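You operate a simulated robot arm through the tools that you are given. There is no shell and no other tool.

Carry out the task below with a simulated robot arm. There is one attempt and no reset: what you move stays moved.

## Task
Open up the paint-loaded stone till its display shows 90 m or more.
Fine: red plate from the nest to pad 1, then sweep the cast iron plate; stop at the first sweep that shows it; iron plate back on pad 3; hands out while the lever is down.

The check looks at the end state, three seconds after you hand in, the way a careful person would. Anything else that was tipped, shoved, dropped, spilled or broken makes it a failure.

## Robot
A 6-joint arm with a two-finger gripper, fixed in place. Base frame: the origin is on the floor under the middle of its stand, x ahead of it, y to its left, z up; the work surface is at about z = 85.8. Lengths are in cm, angles in degrees, forces in N, time in s.
It reaches about 163.7 cm from its shoulder. Its first joint turns from -166.0 to 166.0 degrees. Payload 3.43 kg.
The tool frame sits at the grasp point between the pads (the TCP): z along the fingers, y along the line on which they close. The tips reach 2 cm beyond it. The gripper opens to 19 cm; its body begins 24.8 cm behind the TCP.
Orientation is that of the tool frame in the base frame, as [roll, pitch, yaw] about the fixed x, y, z axes, in that order (R = Rz(yaw) Ry(pitch) Rx(roll)). With the fingers straight down and closing along the base's y, the tool's x points along the base's -x, its y along +y and its z along -z.

## Interface
- The arm moves only by the tool move_arm. Its argument "deltas" is a list of rows, each an object (a shift or turn left out is 0, a gripper value left out holds the last) with "delta_pos": the shift along the base's x, y, z in cm, a list of three; "dr": the turn, a rotation vector about the base's x, y, z in degrees, a list of three; "hand": the finger opening in cm, from 0 to 19. In form: [{"delta_pos": [tx, ty, tz], "dr": [ax, ay, az], "hand": hand}, ...]. A call has 1 to 20 rows; each row is the pose to reach, as a shift and turn from the pose commanded when the call began. A row lasts 0.2 s, in which the tool goes at most 5 cm and 8.6 degrees; a call with a longer step from one row to the next is refused whole, and so is a gripper value outside its range. Where a pose cannot be reached the arm comes as near as it can. A force on the tool above 40 N (or 10 N above the force at the start of the call, whichever is more), or a blocked arm, ends the call early, and 0.2 s more pass. Each finger travels about 4.5 cm/s and halts on what it meets, pressing with about 39 N; the grip force reading is that of the motor and also rises with nothing between the fingers. The clock runs only during rows and for 0.2 s after the last one: add rows that repeat a pose to give the fingers time. The reply holds the time, the measured pose of the TCP, the force on the tool along the base axes, the opening and the grip force, in the units named above and with some noise, with the torque about the TCP (base axes, N m) and any sound that the robot's microphone picked up, and new pictures: "views" is both (left out), scene, wrist or none.
- Cameras (640 x 400 px; columns grow to the right, rows downward): "scene" is fixed at [39.6, -65.53, 163.66]; the picture's right is [0.83, -0.55, 0.00], its down [-0.36, -0.55, -0.75] and it looks along [0.41, 0.63, -0.66] (base axes); focal length 347 px, centre (320, 200). "wrist" rides on the gripper at [7, -0.8, -28.8] in the tool frame; the picture's right is [0.12, 0.99, 0.00], its down [-0.96, 0.12, -0.25] and it looks along [-0.25, 0.03, 0.97] (tool axes); focal length 261 px, centre (320, 200). There is no depth. A picture from a camera that has moved, and an enlarged one, comes with that camera's place and axes in the base frame and with its lens. The place of the scene camera against the robot may be out by one fixed shift of up to 1.8 cm in any direction.
- slide_trunk(by): slides the trunk up (or, below 0, down) by that many cm; the arm rides with it, the base frame stays. It gives what a move gives, with no picture.
- enlarge(camera, box): a new picture of the part [left, top, right, bottom] of that camera's present view, enlarged. The clock stands still meanwhile.
- hand_in(): hands the job in; it is judged then, once.

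Nothing tells you positions but the pictures and the camera data. Unless the task says otherwise, let go and move clear before handing in.

The tools are called after "Emit:" as a command line: name --argument value ..., lists and objects as JSON in quotes. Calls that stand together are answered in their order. move_arm: Moves the arm, as the interface text tells. Its arguments: {"type":"object","properties":{"deltas":{"type":"array"},"views":{"type":"string","enum":["both","scene","wrist","none"]}},"required":["deltas"]} The other tools are called the same way: slide_trunk (by) moves the trunk up or down; enlarge (camera, box) takes an enlarged picture of a part of a camera's view; hand_in () hands the job in.

At the start:

```text
clock: 0.0
ee_pos: [71.97, 4.62, 120.79]
ee_rot: [-180.0, 0.0, -179.9]
ft_force: [0.3, 0.7, 0.2]
ft_torque: [0.03, -0.04, 0.0]
width: 18.99
finger_force: 0.0
trunk travel left (down, up): [-15.0, 9.0]
```

scene: 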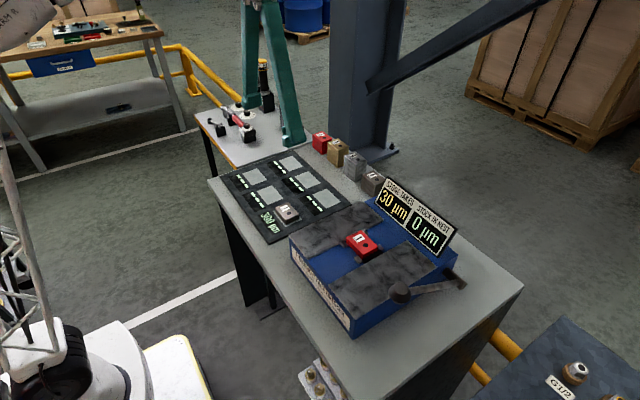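
wrist: 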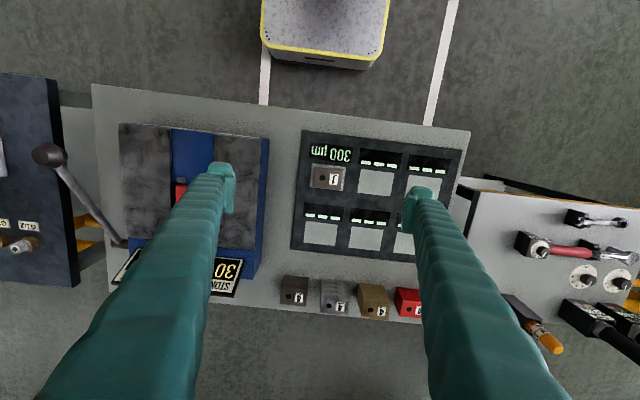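

I see a bench with a blue machine (two dark stones, a red block in a nest between them, a lever with a round knob and a display reading 30 µm / 0 µm), a mat with pads and one block, and loose blocks along the back edge. I'll enlarge the views to read labels before moving.

Emit:
enlarge --camera "scene" --box '[280, 170, 480, 340]'

Emit:
enlarge --camera "scene" --box '[210, 120, 390, 240]'

Emit:
enlarge --camera "wrist" --box '[280, 120, 480, 330]'

Emit:
enlarge --camera "wrist" --box '[0, 80, 290, 310]'

```text
2.35 times, centred on (380, 255) of scene
camera zoom: at [39.6, -65.53, 163.66], right [0.83, -0.55, 0.0], down [-0.36, -0.55, -0.75], along [0.41, 0.63, -0.66], focal length 817 px, centre (179, 71)
```

zoom: 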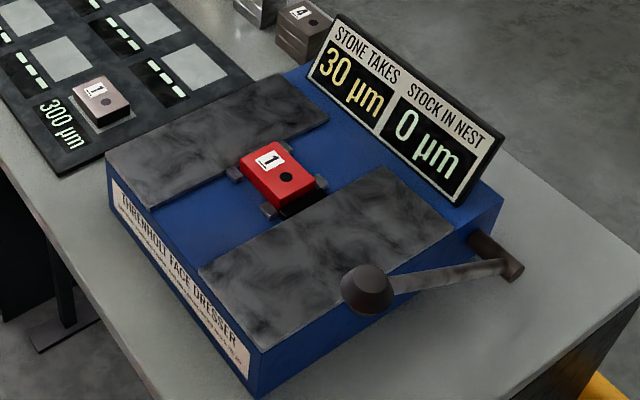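

```text
3.33 times, centred on (300, 180) of scene
camera zoom: at [39.6, -65.53, 163.66], right [0.83, -0.55, 0.0], down [-0.36, -0.55, -0.75], along [0.41, 0.63, -0.66], focal length 1157 px, centre (387, 267)
```

zoom: 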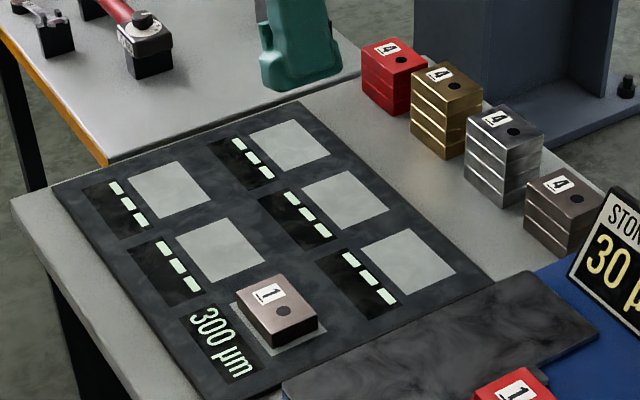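

```text
1.90 times, centred on (380, 225) of wrist
camera zoom: at [64.88, 3.82, 149.54], right [-0.12, 0.99, 0.0], down [0.96, 0.12, 0.25], along [0.25, 0.03, -0.97], focal length 496 px, centre (206, 152)
```

zoom: 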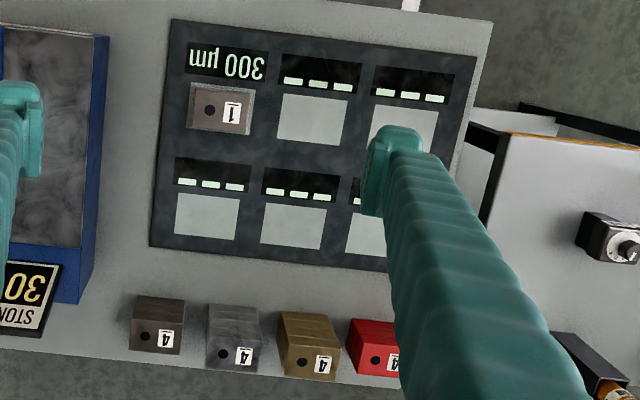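

```text
1.74 times, centred on (145, 195) of wrist
camera zoom: at [64.88, 3.82, 149.54], right [-0.12, 0.99, 0.0], down [0.96, 0.12, 0.25], along [0.25, 0.03, -0.97], focal length 453 px, centre (624, 209)
```

zoom: 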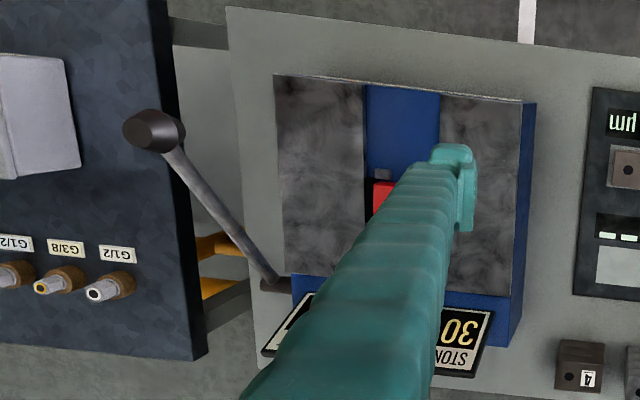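

The layout is readable: iron plate "1" sits on the near-right pad (300 µm), the red plate "1" is in the nest, and the lever is pivoted at the machine's right rear with its knob near (74, -41, 105). Next I'll move over the mat to look for pad numbers.

Emit:
move_arm --deltas '[{"delta_pos": [0, 4.5, 0]}, {"delta_pos": [0, 9, 0]}, {"delta_pos": [0, 13.5, 0]}, {"delta_pos": [-4, 15, 0]}, {"delta_pos": [-4, 15, 0]}]' --views "both"

```text
clock: 1.2
ee_pos: [67.97, 19.44, 120.78]
ee_rot: [179.9, 0.0, -180.0]
ft_force: [-0.4, 1.0, 0.6]
ft_torque: [0.05, -0.07, 0.02]
width: 18.99
finger_force: 0.1
trunk travel left (down, up): [-15.0, 9.0]
camera wrist: at [60.86, 18.7, 149.49], right [-0.12, 0.99, 0.0], down [0.96, 0.12, 0.25], along [0.25, 0.03, -0.97], focal length 261 px, centre (320, 200)
```

scene: 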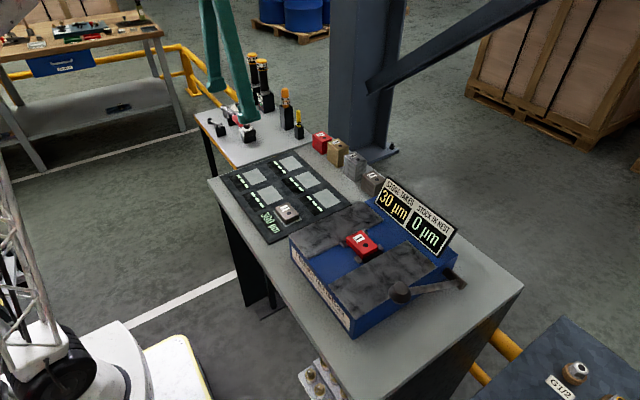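
wrist: 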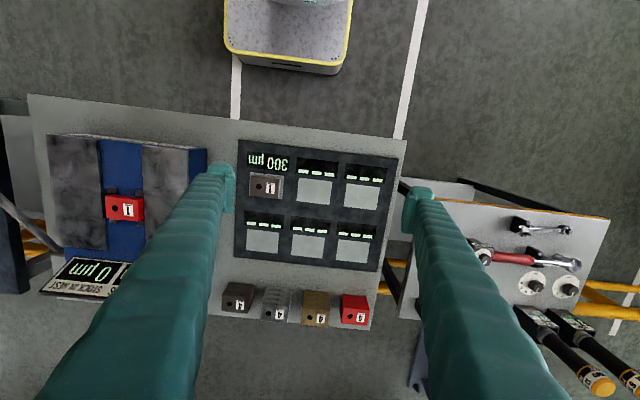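

Emit:
enlarge --camera "wrist" --box '[225, 130, 415, 280]'

Emit:
enlarge --camera "wrist" --box '[20, 120, 230, 310]'

Emit:
enlarge --camera "scene" --box '[330, 220, 400, 270]'

Emit:
enlarge --camera "scene" --box '[215, 145, 315, 245]'

```text
2.67 times, centred on (320, 205) of wrist
camera zoom: at [60.86, 18.7, 149.49], right [-0.12, 0.99, 0.0], down [0.96, 0.12, 0.25], along [0.25, 0.03, -0.97], focal length 695 px, centre (320, 187)
```

zoom: 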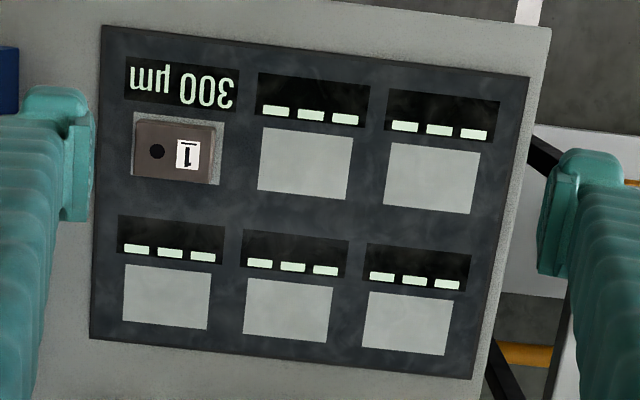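

```text
2.11 times, centred on (125, 215) of wrist
camera zoom: at [60.86, 18.7, 149.49], right [-0.12, 0.99, 0.0], down [0.96, 0.12, 0.25], along [0.25, 0.03, -0.97], focal length 549 px, centre (730, 168)
```

zoom: 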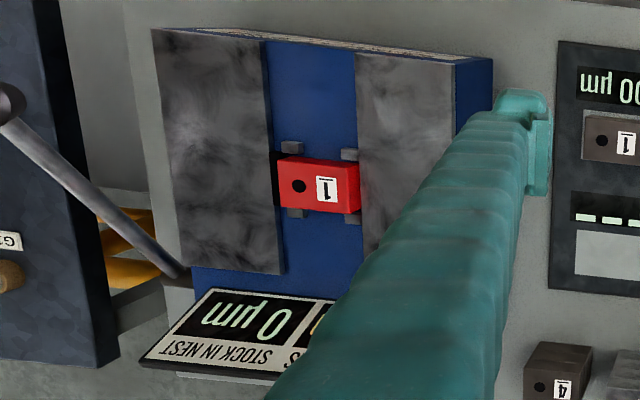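

```text
8.00 times, centred on (365, 245) of scene
camera zoom: at [39.6, -65.53, 163.66], right [0.83, -0.55, 0.0], down [-0.36, -0.55, -0.75], along [0.41, 0.63, -0.66], focal length 2777 px, centre (-40, -160)
```

zoom: 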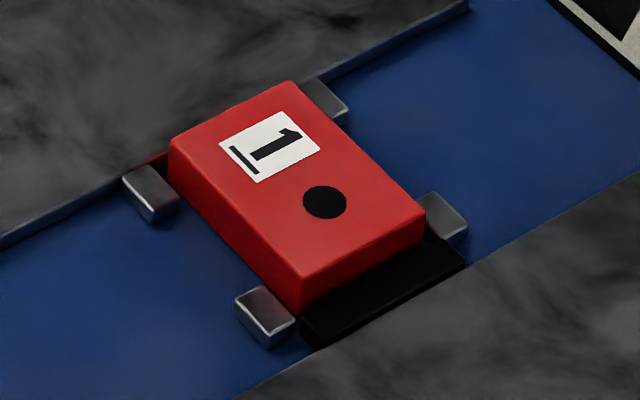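

```text
4.00 times, centred on (265, 195) of scene
camera zoom: at [39.6, -65.53, 163.66], right [0.83, -0.55, 0.0], down [-0.36, -0.55, -0.75], along [0.41, 0.63, -0.66], focal length 1388 px, centre (540, 220)
```

zoom: 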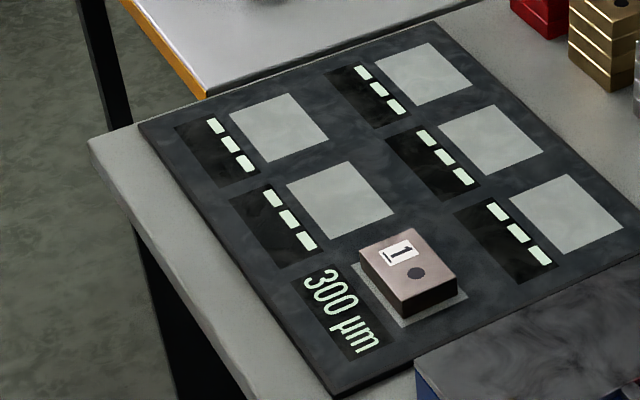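

No numbers are visible on the mat yet; I'll zoom harder on the individual pads and the machine's label strip before touching anything.

Emit:
enlarge --camera "wrist" --box '[295, 135, 405, 215]'

Emit:
enlarge --camera "wrist" --box '[230, 135, 310, 195]'

Emit:
enlarge --camera "wrist" --box '[230, 200, 390, 280]'

Emit:
enlarge --camera "scene" --box '[285, 230, 365, 340]'

Emit:
enlarge --camera "scene" --box '[300, 120, 400, 200]'

Emit:
enlarge --camera "scene" --box '[380, 180, 480, 310]'

```text
5.00 times, centred on (350, 175) of wrist
camera zoom: at [60.86, 18.7, 149.49], right [-0.12, 0.99, 0.0], down [0.96, 0.12, 0.25], along [0.25, 0.03, -0.97], focal length 1303 px, centre (170, 325)
```

zoom: 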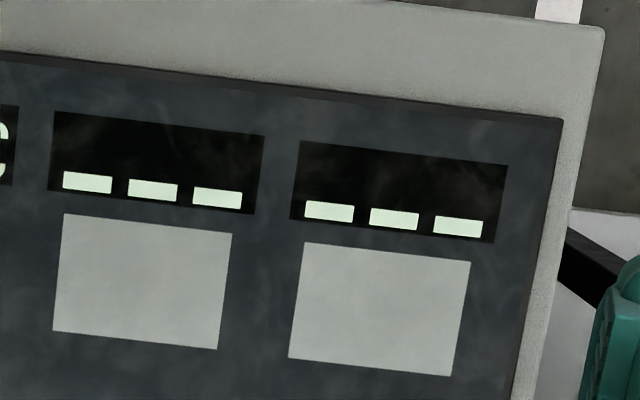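

```text
6.67 times, centred on (270, 165) of wrist
camera zoom: at [60.86, 18.7, 149.49], right [-0.12, 0.99, 0.0], down [0.96, 0.12, 0.25], along [0.25, 0.03, -0.97], focal length 1738 px, centre (653, 433)
```

zoom: 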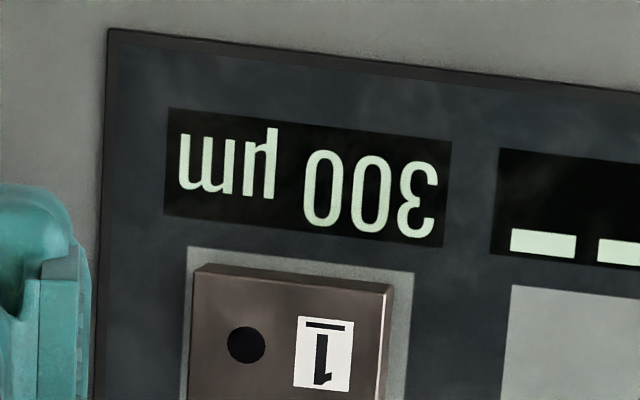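

```text
4.00 times, centred on (310, 240) of wrist
camera zoom: at [60.86, 18.7, 149.49], right [-0.12, 0.99, 0.0], down [0.96, 0.12, 0.25], along [0.25, 0.03, -0.97], focal length 1043 px, centre (360, 40)
```

zoom: 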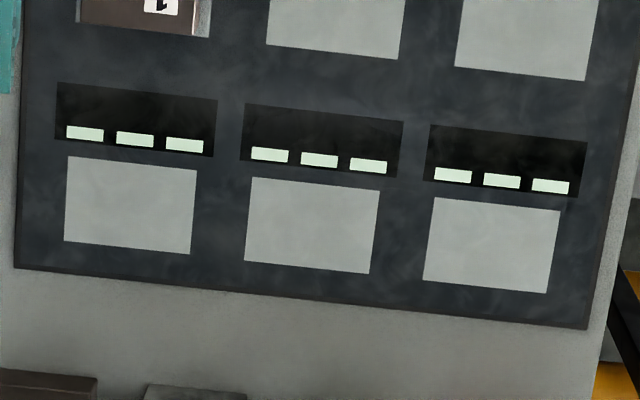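

```text
3.64 times, centred on (325, 285) of scene
camera zoom: at [39.6, -65.53, 163.66], right [0.83, -0.55, 0.0], down [-0.36, -0.55, -0.75], along [0.41, 0.63, -0.66], focal length 1262 px, centre (302, -109)
```

zoom: 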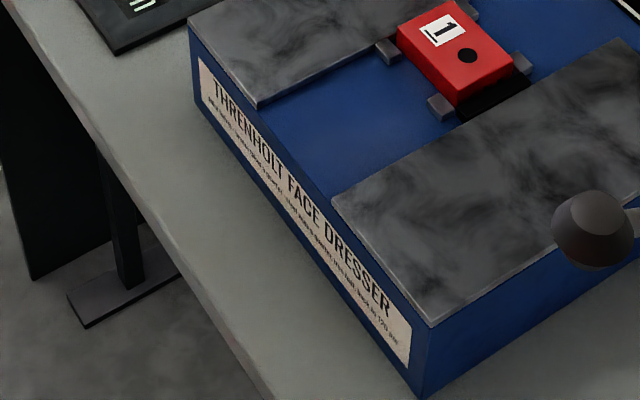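

```text
5.00 times, centred on (350, 160) of scene
camera zoom: at [39.6, -65.53, 163.66], right [0.83, -0.55, 0.0], down [-0.36, -0.55, -0.75], along [0.41, 0.63, -0.66], focal length 1736 px, centre (170, 400)
```

zoom: 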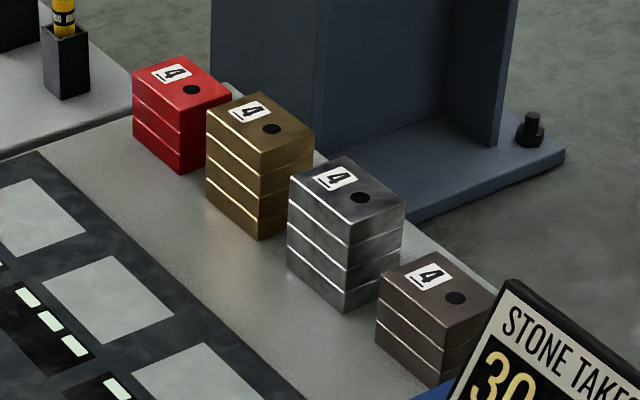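

```text
3.08 times, centred on (430, 245) of scene
camera zoom: at [39.6, -65.53, 163.66], right [0.83, -0.55, 0.0], down [-0.36, -0.55, -0.75], along [0.41, 0.63, -0.66], focal length 1068 px, centre (-18, 62)
```

zoom: 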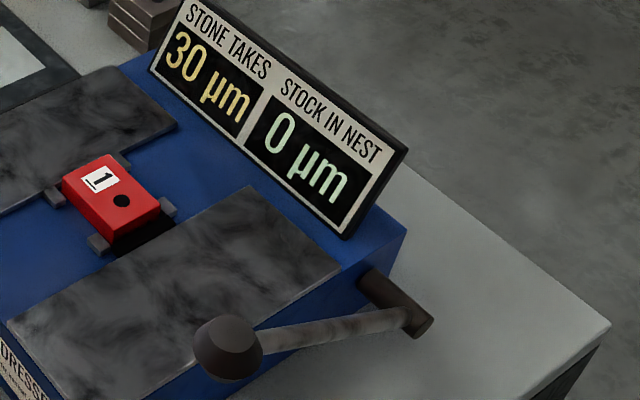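

The dresser's nameplate has small print under the title that may hold operating rules; I'll zoom on it strip by strip.

Emit:
enlarge --camera "scene" --box '[287, 242, 315, 282]'

Emit:
enlarge --camera "scene" --box '[310, 268, 335, 305]'

Emit:
enlarge --camera "scene" --box '[328, 290, 356, 336]'

```text
10.00 times, centred on (301, 262) of scene
camera zoom: at [39.6, -65.53, 163.66], right [0.83, -0.55, 0.0], down [-0.36, -0.55, -0.75], along [0.41, 0.63, -0.66], focal length 3471 px, centre (510, -420)
```

zoom: 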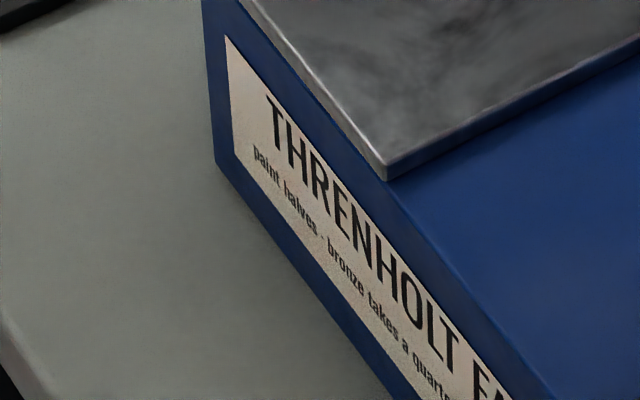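

```text
10.81 times, centred on (322, 286) of scene
camera zoom: at [39.6, -65.53, 163.66], right [0.83, -0.55, 0.0], down [-0.36, -0.55, -0.75], along [0.41, 0.63, -0.66], focal length 3753 px, centre (293, -735)
```

zoom: 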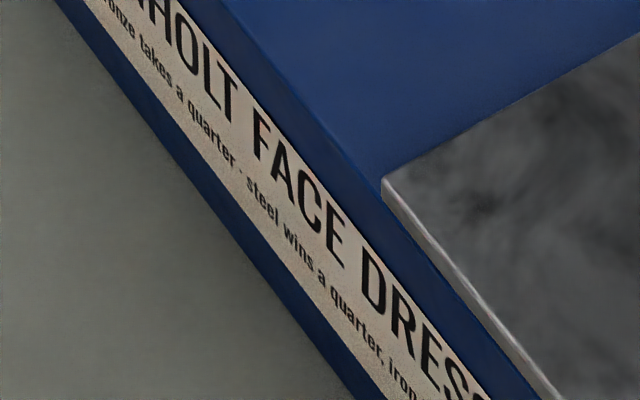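

```text
8.70 times, centred on (342, 313) of scene
camera zoom: at [39.6, -65.53, 163.66], right [0.83, -0.55, 0.0], down [-0.36, -0.55, -0.75], along [0.41, 0.63, -0.66], focal length 3018 px, centre (129, -783)
```

zoom: 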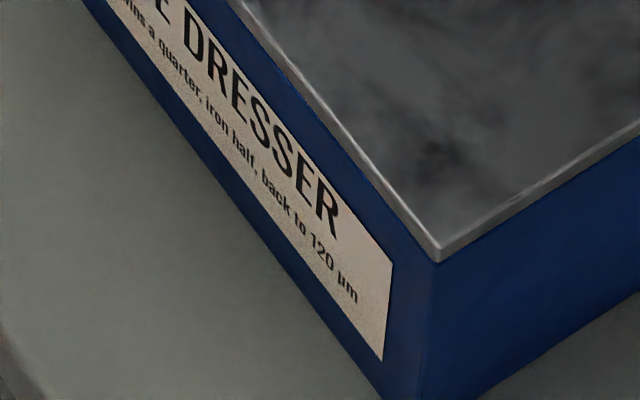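

The plate reads "paint halves · bronze takes a quarter · steel wins a quarter, iron half, back to 120 µm", so iron should take the stone to 90+ in about two sweeps. I put the red plate at about (81.4, -21.0), top z ≈ 96.4, with the stone tops at about 94.3. "Back on pad 3" makes the iron plate's current pad (near right) pad 3, so pad 1 is near left. Next I'll hover over the red plate.

Emit:
move_arm --deltas '[{"delta_pos": [1.3, -4.1, 0], "hand": 12}, {"delta_pos": [2.6, -8.2, 0], "hand": 12}, {"delta_pos": [4, -12.3, 0], "hand": 12}, {"delta_pos": [5.3, -16.4, 0], "hand": 12}, {"delta_pos": [6.6, -20.5, -1], "hand": 12}, {"delta_pos": [8, -24.6, -3], "hand": 12}, {"delta_pos": [9.3, -28.7, -5], "hand": 12}, {"delta_pos": [10.6, -32.8, -6.5], "hand": 12}, {"delta_pos": [12, -36.9, -8], "hand": 12}, {"delta_pos": [13.4, -40.6, -9], "hand": 12}, {"delta_pos": [13.4, -40.6, -9], "hand": 12}, {"delta_pos": [13.4, -40.6, -9], "hand": 12}]' --views "both"

```text
clock: 3.8
ee_pos: [81.17, -20.92, 111.84]
ee_rot: [-180.0, -0.1, -180.0]
ft_force: [0.1, -0.7, -0.3]
ft_torque: [0.01, 0.02, 0.01]
width: 11.98
finger_force: 0.1
trunk travel left (down, up): [-15.0, 9.0]
camera wrist: at [74.24, -21.82, 140.47], right [-0.12, 0.99, 0.0], down [0.96, 0.12, 0.25], along [0.25, 0.03, -0.97], focal length 261 px, centre (320, 200)
```

scene: 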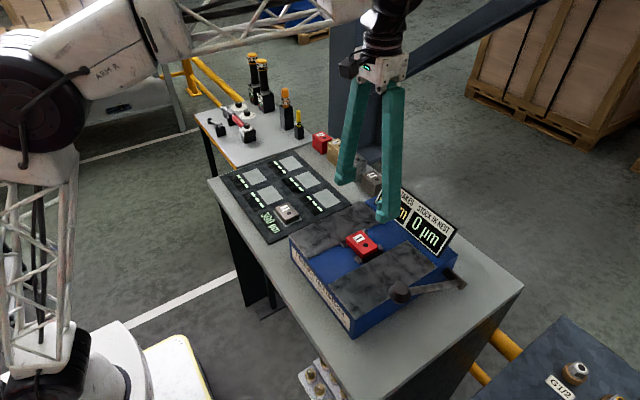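
wrist: 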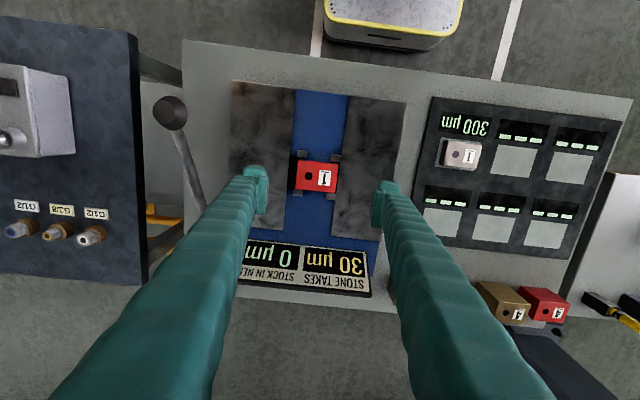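

The gripper is over the nest with the red plate between the open fingers. I'll zoom in to refine its centre before descending.

Emit:
enlarge --camera "wrist" --box '[260, 130, 380, 220]'

Emit:
enlarge --camera "wrist" --box '[140, 80, 300, 290]'

Emit:
enlarge --camera "wrist" --box '[420, 90, 620, 260]'

```text
4.44 times, centred on (320, 175) of wrist
camera zoom: at [74.24, -21.82, 140.47], right [-0.12, 0.99, 0.0], down [0.96, 0.12, 0.25], along [0.25, 0.03, -0.97], focal length 1158 px, centre (320, 311)
```

zoom: 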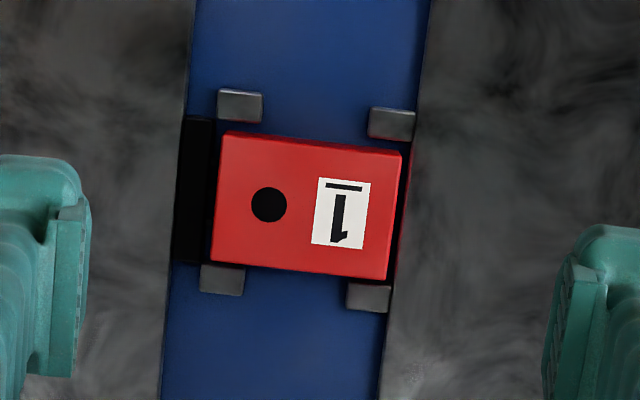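

```text
1.90 times, centred on (220, 185) of wrist
camera zoom: at [74.24, -21.82, 140.47], right [-0.12, 0.99, 0.0], down [0.96, 0.12, 0.25], along [0.25, 0.03, -0.97], focal length 496 px, centre (510, 229)
```

zoom: 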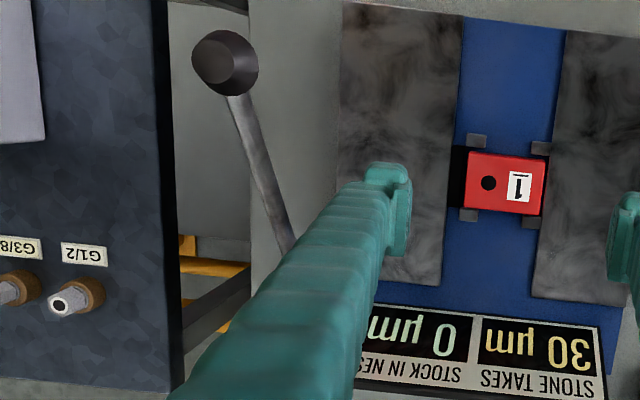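

```text
2.35 times, centred on (520, 175) of wrist
camera zoom: at [74.24, -21.82, 140.47], right [-0.12, 0.99, 0.0], down [0.96, 0.12, 0.25], along [0.25, 0.03, -0.97], focal length 613 px, centre (-151, 259)
```

zoom: 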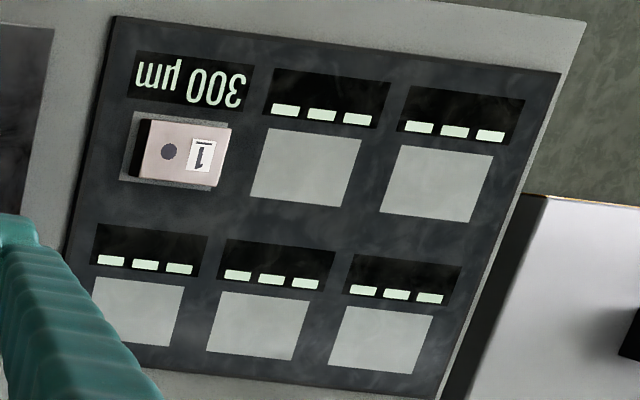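

The red plate is square to the base axes, centred near (81.5, -21.4). I'll descend with the fingers straddling it, keeping the tips above the stone surface.

Emit:
move_arm --deltas '[{"delta_pos": [0.1, -0.4, -3.5], "hand": 11}, {"delta_pos": [0.1, -0.4, -7], "hand": 11}, {"delta_pos": [0.1, -0.4, -10.5], "hand": 11}, {"delta_pos": [0.1, -0.4, -13], "hand": 11}, {"delta_pos": [0.1, -0.4, -14.3], "hand": 11}, {"delta_pos": [0.1, -0.4, -14.3], "hand": 11}]' --views "both"

Emit:
enlarge --camera "scene" --box '[310, 190, 430, 280]'

Emit:
enlarge --camera "wrist" --box '[230, 130, 410, 260]'

```text
clock: 5.2
ee_pos: [81.32, -21.42, 97.59]
ee_rot: [180.0, 0.1, 180.0]
ft_force: [0.0, 0.6, 0.2]
ft_torque: [-0.01, -0.03, -0.02]
width: 10.99
finger_force: 0.0
trunk travel left (down, up): [-15.0, 9.0]
camera wrist: at [74.34, -22.26, 126.26], right [-0.12, 0.99, 0.0], down [0.96, 0.12, 0.25], along [0.25, 0.03, -0.97], focal length 261 px, centre (320, 200)
```

scene: 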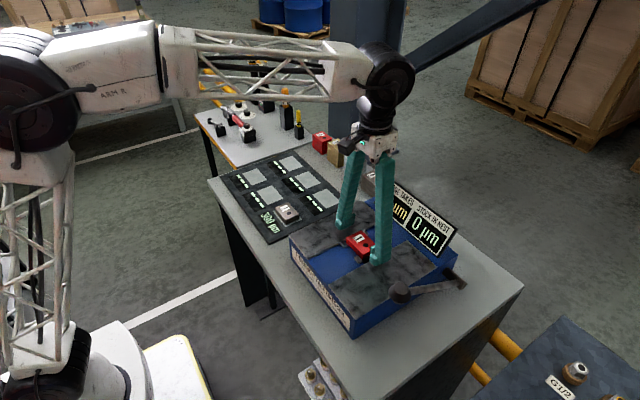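
wrist: 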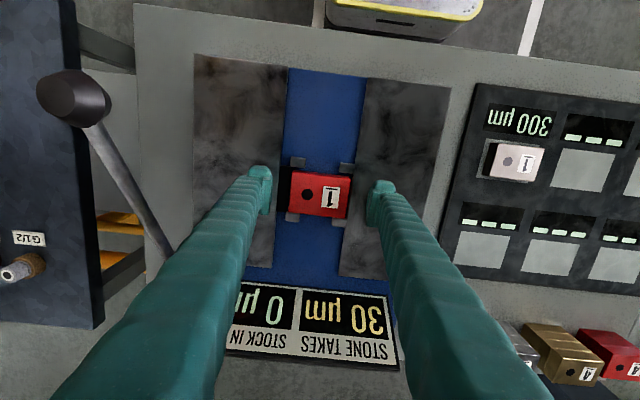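

```text
4.44 times, centred on (370, 235) of scene
camera zoom: at [39.6, -65.53, 163.66], right [0.83, -0.55, 0.0], down [-0.36, -0.55, -0.75], along [0.41, 0.63, -0.66], focal length 1543 px, centre (98, 44)
```

zoom: 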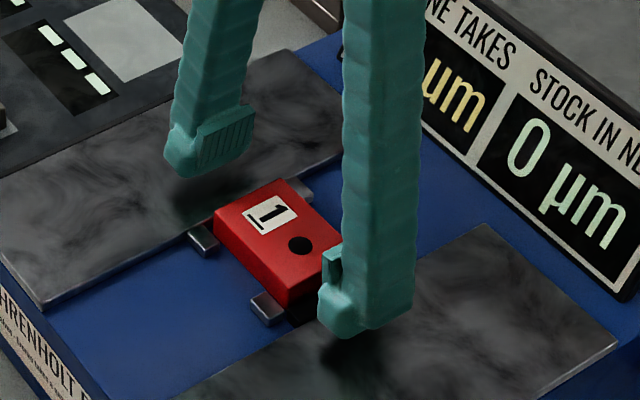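

```text
3.08 times, centred on (320, 195) of wrist
camera zoom: at [74.34, -22.26, 126.26], right [-0.12, 0.99, 0.0], down [0.96, 0.12, 0.25], along [0.25, 0.03, -0.97], focal length 802 px, centre (320, 215)
```

zoom: 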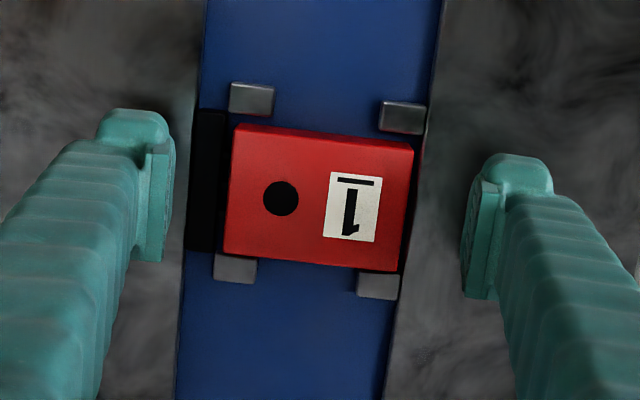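

The fingers straddle the plate with clearance. I'll drop 0.8 cm more and close on it.

Emit:
move_arm --deltas '[{"delta_pos": [0.1, -0.05, -0.7], "hand": 11}, {"delta_pos": [0.1, -0.05, -0.7], "hand": 9}, {"delta_pos": [0.1, -0.05, -0.7], "hand": 7.5}, {"delta_pos": [0.1, -0.05, -0.7], "hand": 6}, {"delta_pos": [0.1, -0.05, -0.7], "hand": 6}, {"delta_pos": [0.1, -0.05, -0.7], "hand": 6}]' --views "both"

Emit:
enlarge --camera "scene" --box '[310, 190, 430, 280]'

Emit:
enlarge --camera "wrist" --box '[230, 130, 410, 260]'

```text
clock: 6.4
ee_pos: [81.47, -21.32, 97.56]
ee_rot: [-179.9, 0.4, -179.8]
ft_force: [-6.4, -4.3, 35.3]
ft_torque: [-1.31, 0.4, -0.38]
width: 6.26
finger_force: 2.6
trunk travel left (down, up): [-15.0, 9.0]
stopped in row 6: the force on the tool passed its limit at 44 N (the readings are from after the stop); the commanded pose is now the measured one
camera wrist: at [74.22, -22.07, 126.2], right [-0.12, 0.99, -0.01], down [0.96, 0.12, 0.26], along [0.25, 0.03, -0.97], focal length 261 px, centre (320, 200)
```

scene: 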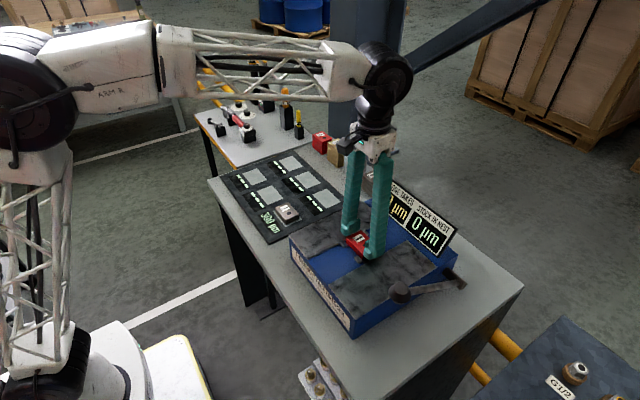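
wrist: 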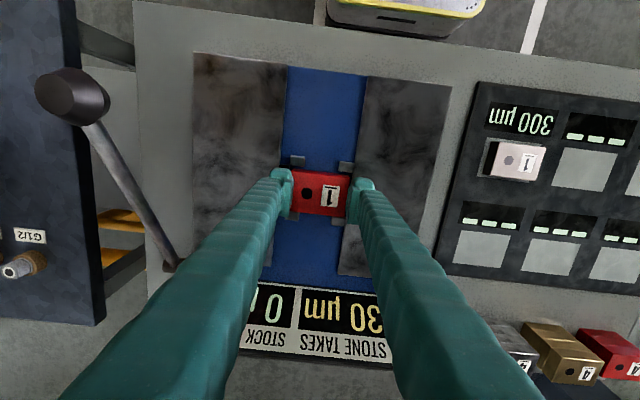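

```text
4.44 times, centred on (370, 235) of scene
camera zoom: at [39.6, -65.53, 163.66], right [0.83, -0.55, 0.0], down [-0.36, -0.55, -0.75], along [0.41, 0.63, -0.66], focal length 1543 px, centre (98, 44)
```

zoom: 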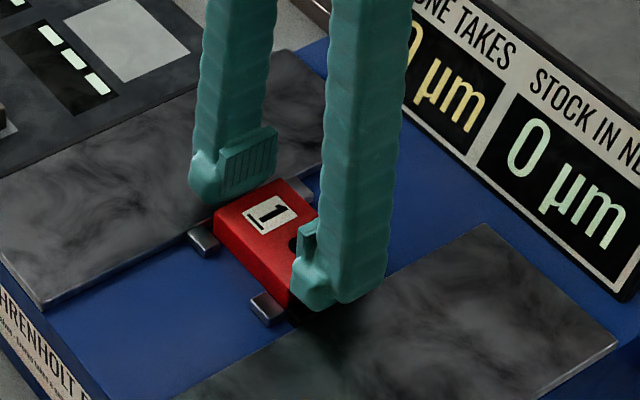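

```text
3.08 times, centred on (320, 195) of wrist
camera zoom: at [74.22, -22.07, 126.2], right [-0.12, 0.99, -0.01], down [0.96, 0.12, 0.26], along [0.25, 0.03, -0.97], focal length 802 px, centre (320, 215)
```

zoom: 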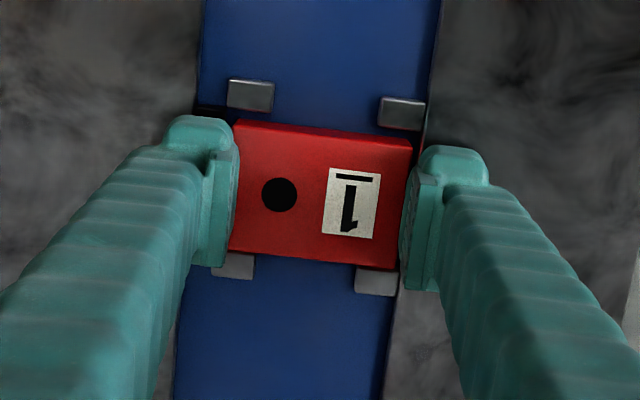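

The tool stopped under about 35 N of upward force. The rounded fingertips rode up on the plate's top edge instead of gripping its sides, so the plate top is a bit lower than I estimated. I'll open, rise a little and recheck the plate and finger shape.

Emit:
move_arm --deltas '[{"delta_pos": [0, 0, 0.3], "hand": 8}, {"delta_pos": [0, 0, 0.6], "hand": 10}, {"delta_pos": [0, 0, 2], "hand": 11}, {"delta_pos": [0, 0, 5], "hand": 11}, {"delta_pos": [0, 0, 8], "hand": 11}, {"delta_pos": [0, 0, 8], "hand": 11}]' --views "both"

Emit:
enlarge --camera "scene" --box '[310, 170, 430, 260]'

Emit:
enlarge --camera "wrist" --box '[230, 130, 410, 260]'

Emit:
enlarge --camera "scene" --box '[330, 220, 400, 270]'

```text
clock: 7.8
ee_pos: [81.5, -21.45, 105.12]
ee_rot: [-180.0, 0.3, -179.8]
ft_force: [-0.1, 0.3, -0.2]
ft_torque: [-0.03, 0.0, 0.01]
width: 11.0
finger_force: 0.0
trunk travel left (down, up): [-15.0, 9.0]
camera wrist: at [74.41, -22.22, 133.84], right [-0.12, 0.99, 0.0], down [0.96, 0.12, 0.25], along [0.25, 0.03, -0.97], focal length 261 px, centre (320, 200)
```

scene: 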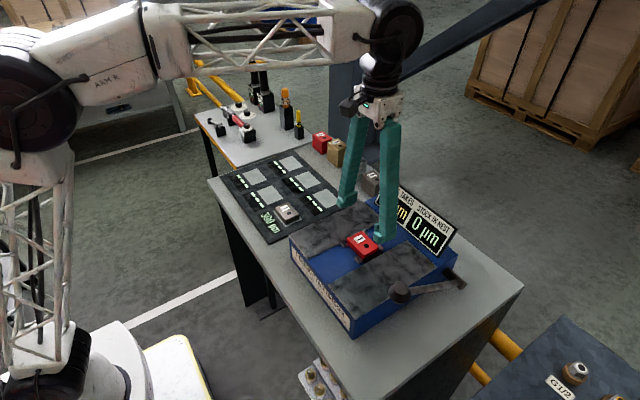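
wrist: 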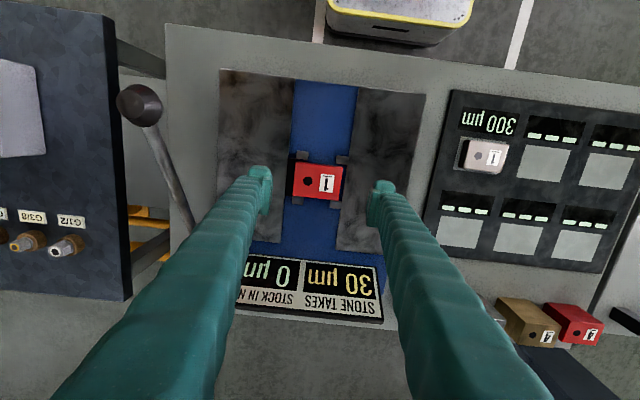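

```text
4.44 times, centred on (370, 215) of scene
camera zoom: at [39.6, -65.53, 163.66], right [0.83, -0.55, 0.0], down [-0.36, -0.55, -0.75], along [0.41, 0.63, -0.66], focal length 1543 px, centre (98, 133)
```

zoom: 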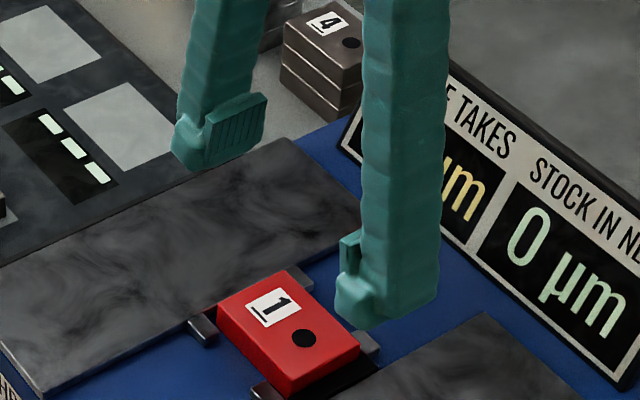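

```text
3.08 times, centred on (320, 195) of wrist
camera zoom: at [74.41, -22.22, 133.84], right [-0.12, 0.99, 0.0], down [0.96, 0.12, 0.25], along [0.25, 0.03, -0.97], focal length 802 px, centre (320, 215)
```

zoom: 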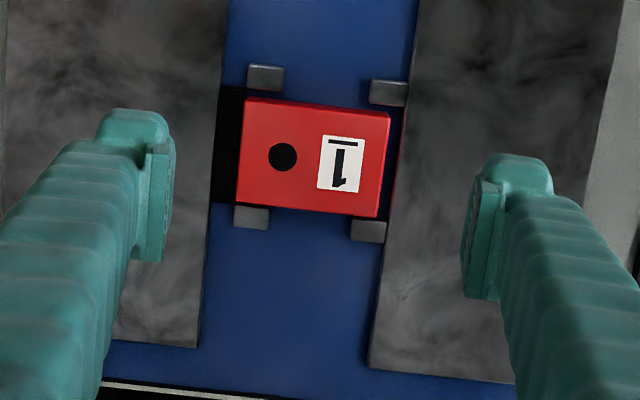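

```text
8.00 times, centred on (365, 245) of scene
camera zoom: at [39.6, -65.53, 163.66], right [0.83, -0.55, 0.0], down [-0.36, -0.55, -0.75], along [0.41, 0.63, -0.66], focal length 2777 px, centre (-40, -160)
```

zoom: 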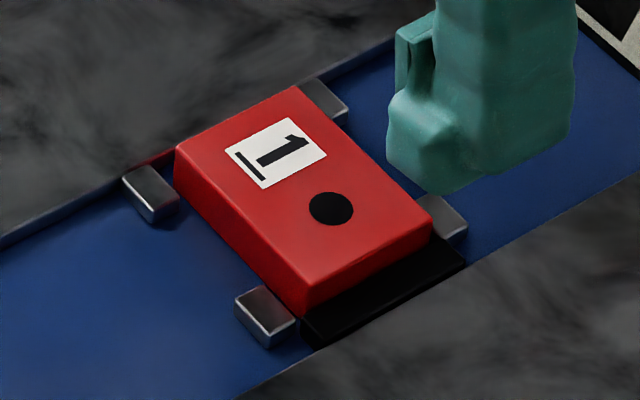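

The plate is still seated and level, and its top must be near z 95.6, since the tips rested on it at TCP 97.56. I'll re-centre on it, descend lower and check contact before closing.

Emit:
move_arm --deltas '[{"delta_pos": [0.08, -0.33, -2.5], "dr": [0, 0.3, -0.2], "hand": 11}, {"delta_pos": [0.08, -0.33, -5], "dr": [0, 0.3, -0.2], "hand": 11}, {"delta_pos": [0.08, -0.33, -7], "dr": [0, 0.3, -0.2], "hand": 11}, {"delta_pos": [0.08, -0.33, -8.3], "dr": [0, 0.3, -0.2], "hand": 11}, {"delta_pos": [0.08, -0.33, -8.9], "dr": [0, 0.3, -0.2], "hand": 11}, {"delta_pos": [0.08, -0.33, -9.3], "dr": [0, 0.3, -0.2], "hand": 11}, {"delta_pos": [0.08, -0.33, -9.3], "dr": [0, 0.3, -0.2], "hand": 11}]' --views "both"

Emit:
enlarge --camera "scene" --box '[320, 200, 410, 275]'

Emit:
enlarge --camera "wrist" --box '[230, 130, 410, 260]'

```text
clock: 9.2
ee_pos: [81.71, -21.45, 96.47]
ee_rot: [-179.7, 0.4, -179.9]
ft_force: [-9.8, 9.7, 25.0]
ft_torque: [0.55, 0.37, 0.04]
width: 10.46
finger_force: 11.3
trunk travel left (down, up): [-15.0, 9.0]
stopped in row 7: the force on the tool passed its limit at 46 N (the readings are from after the stop); the commanded pose is now the measured one
camera wrist: at [74.41, -22.19, 125.22], right [-0.12, 0.99, 0.0], down [0.96, 0.12, 0.25], along [0.25, 0.03, -0.97], focal length 261 px, centre (320, 200)
```

scene: 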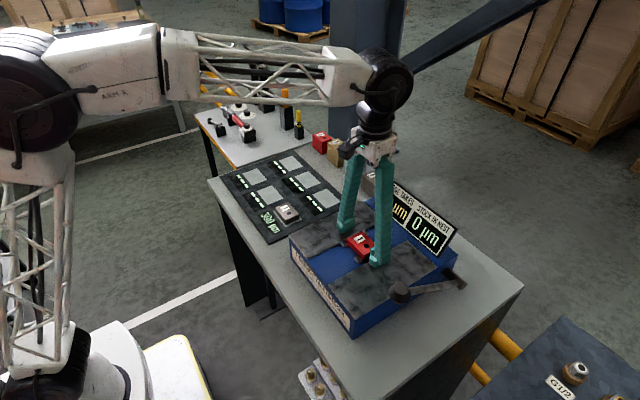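
wrist: 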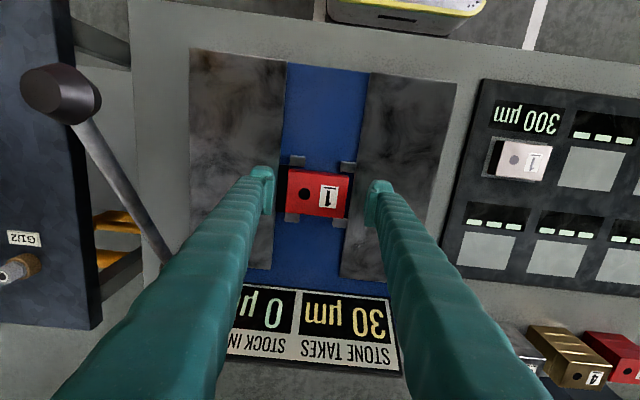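

```text
5.33 times, centred on (365, 238) of scene
camera zoom: at [39.6, -65.53, 163.66], right [0.83, -0.55, 0.0], down [-0.36, -0.55, -0.75], along [0.41, 0.63, -0.66], focal length 1851 px, centre (80, 0)
```

zoom: 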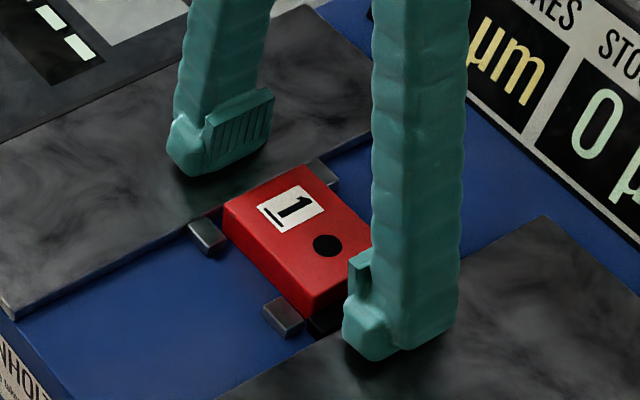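

```text
3.08 times, centred on (320, 195) of wrist
camera zoom: at [74.41, -22.19, 125.22], right [-0.12, 0.99, 0.0], down [0.96, 0.12, 0.25], along [0.25, 0.03, -0.97], focal length 802 px, centre (320, 215)
```

zoom: 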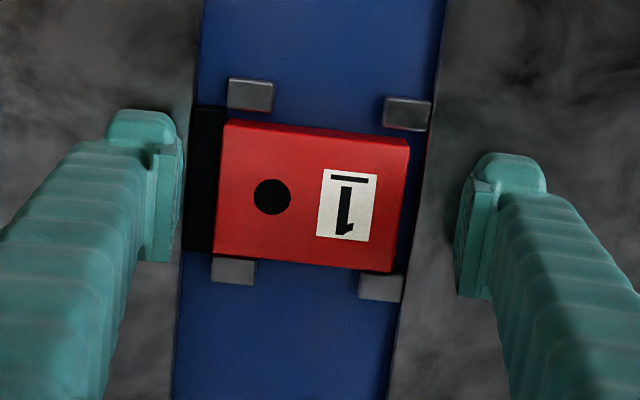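

Both tips are now touching the stone tops at TCP z ≈ 96.5, so the stone surface is near 94.5. I'll look at the fingertip shape and the nest at high zoom before choosing the grip.

Emit:
enlarge --camera "scene" --box '[335, 210, 365, 232]'

Emit:
enlarge --camera "scene" --box '[345, 230, 395, 275]'

Emit:
enlarge --camera "wrist" --box '[255, 155, 385, 235]'

```text
16.00 times, centred on (350, 221) of scene
camera zoom: at [39.6, -65.53, 163.66], right [0.83, -0.55, 0.0], down [-0.36, -0.55, -0.75], along [0.41, 0.63, -0.66], focal length 5554 px, centre (-160, -136)
```

zoom: 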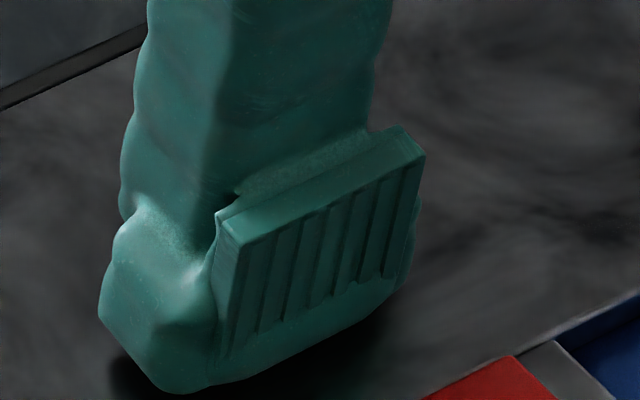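

```text
8.89 times, centred on (370, 252) of scene
camera zoom: at [39.6, -65.53, 163.66], right [0.83, -0.55, 0.0], down [-0.36, -0.55, -0.75], along [0.41, 0.63, -0.66], focal length 3086 px, centre (-124, -267)
```

zoom: 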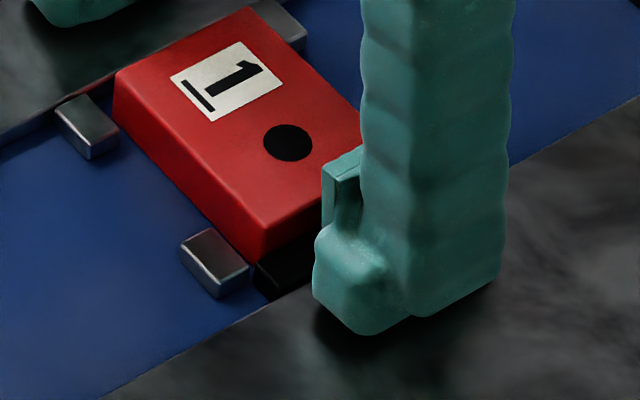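

```text
4.92 times, centred on (320, 195) of wrist
camera zoom: at [74.41, -22.19, 125.22], right [-0.12, 0.99, 0.0], down [0.96, 0.12, 0.25], along [0.25, 0.03, -0.97], focal length 1283 px, centre (320, 225)
```

zoom: 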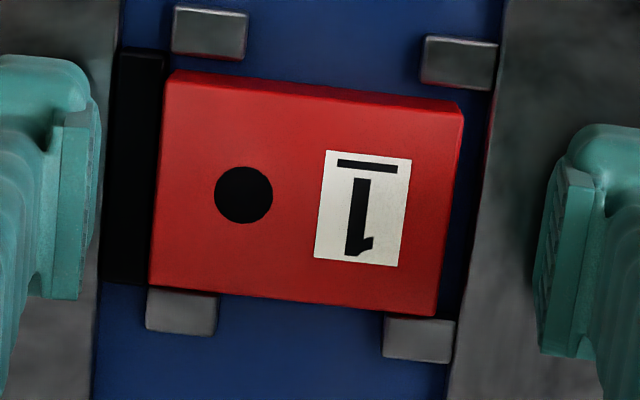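

The picture is now consistent: stone top ≈ 94.5, plate top ≈ 95.45 (it sits partly in a recess). The fingertips are rounded below the pads, so I need the tips right at stone level with a nearly closed approach. I'll lift slightly, re-centre, narrow the opening and settle just above the stone.

Emit:
move_arm --deltas '[{"delta_pos": [-0.1, -0.1, 0.4], "dr": [0.3, 0.4, 0], "hand": 10}, {"delta_pos": [-0.2, -0.2, 0.8], "dr": [0.3, 0.4, 0], "hand": 9}, {"delta_pos": [-0.2, -0.2, 0.8], "dr": [0.3, 0.4, 0], "hand": 8}, {"delta_pos": [-0.2, -0.2, 0.5], "dr": [0.3, 0.4, 0], "hand": 8}, {"delta_pos": [-0.2, -0.2, 0.25], "dr": [0.3, 0.4, 0], "hand": 8}, {"delta_pos": [-0.2, -0.2, 0.25], "dr": [0.3, 0.4, 0], "hand": 8}]' --views "wrist"

Emit:
enlarge --camera "wrist" --box '[255, 155, 385, 235]'

Emit:
enlarge --camera "scene" --box '[335, 210, 395, 265]'

```text
clock: 10.6
ee_pos: [81.54, -21.98, 96.86]
ee_rot: [179.9, 0.1, 179.9]
ft_force: [1.3, 1.3, 28.3]
ft_torque: [-1.34, 0.04, 0.05]
width: 8.05
finger_force: 0.4
trunk travel left (down, up): [-15.0, 9.0]
camera wrist: at [74.43, -22.74, 125.47], right [-0.12, 0.99, 0.0], down [0.96, 0.11, 0.25], along [0.25, 0.03, -0.97], focal length 261 px, centre (320, 200)
```

wrist: 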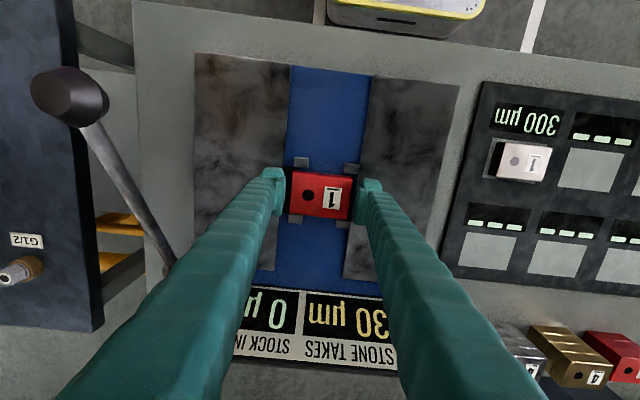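

```text
4.92 times, centred on (320, 195) of wrist
camera zoom: at [74.43, -22.74, 125.47], right [-0.12, 0.99, 0.0], down [0.96, 0.11, 0.25], along [0.25, 0.03, -0.97], focal length 1283 px, centre (320, 225)
```

zoom: 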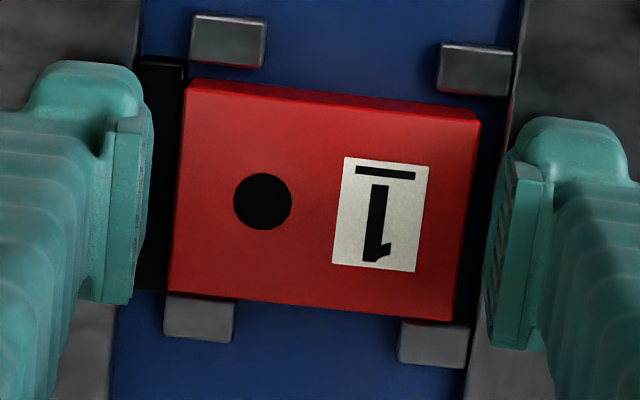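

```text
7.27 times, centred on (365, 238) of scene
camera zoom: at [39.6, -65.53, 163.66], right [0.83, -0.55, 0.0], down [-0.36, -0.55, -0.75], along [0.41, 0.63, -0.66], focal length 2524 px, centre (-7, -73)
```

zoom: 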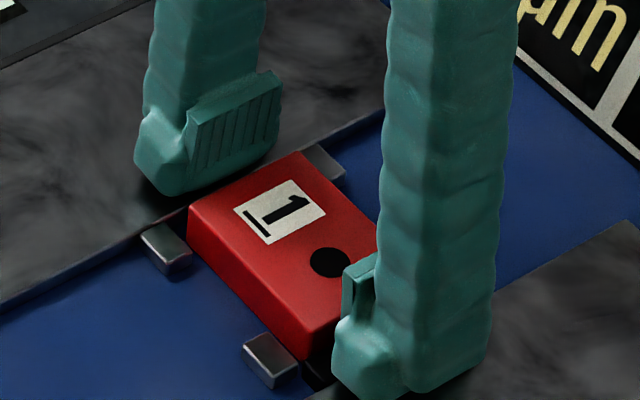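

There's 28 N of upward load at the -y finger, so its tip is touching the stone edge or the black seat there. I'll raise 0.6 cm to unload and look closely at the nest's height profile.

Emit:
move_arm --deltas '[{"delta_pos": [0, 0.1, 0.6], "hand": 8}, {"delta_pos": [0, 0.2, 0.6], "hand": 8}]' --views "scene"

Emit:
enlarge --camera "scene" --box '[350, 240, 385, 265]'

Emit:
enlarge --camera "scene" --box '[335, 215, 370, 245]'

Emit:
enlarge --camera "wrist" --box '[270, 155, 310, 235]'

```text
clock: 11.2
ee_pos: [81.41, -21.79, 97.07]
ee_rot: [-180.0, -0.2, 179.9]
ft_force: [-0.1, 0.0, -0.1]
ft_torque: [-0.03, 0.02, 0.0]
width: 7.96
finger_force: 0.1
trunk travel left (down, up): [-15.0, 9.0]
```

scene: 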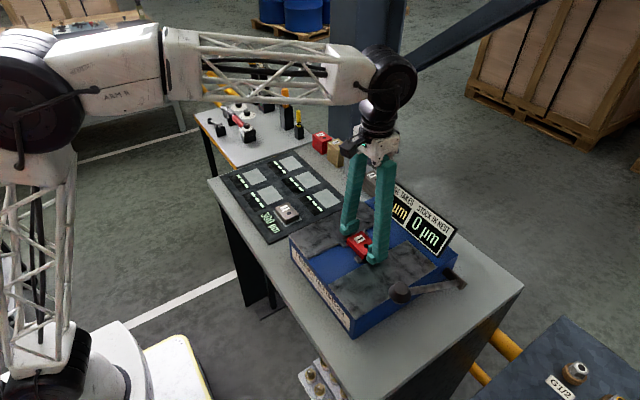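

```text
16.00 times, centred on (368, 252) of scene
camera zoom: at [39.6, -65.53, 163.66], right [0.83, -0.55, 0.0], down [-0.36, -0.55, -0.75], along [0.41, 0.63, -0.66], focal length 5554 px, centre (-440, -640)
```

zoom: 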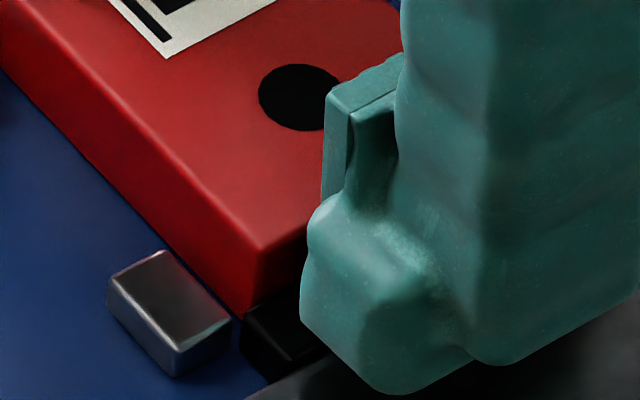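

```text
13.33 times, centred on (352, 230) of scene
camera zoom: at [39.6, -65.53, 163.66], right [0.83, -0.55, 0.0], down [-0.36, -0.55, -0.75], along [0.41, 0.63, -0.66], focal length 4628 px, centre (-113, -200)
```

zoom: 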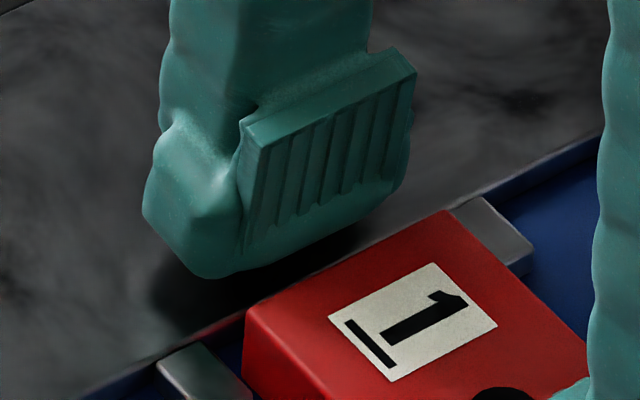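

```text
5.00 times, centred on (290, 195) of wrist
camera zoom: at [74.54, -22.64, 125.8], right [-0.12, 0.99, 0.0], down [0.96, 0.11, 0.24], along [0.24, 0.03, -0.97], focal length 1303 px, centre (470, 225)
```

zoom: 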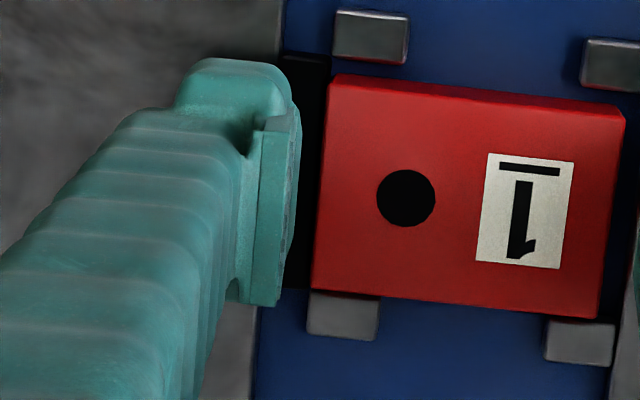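

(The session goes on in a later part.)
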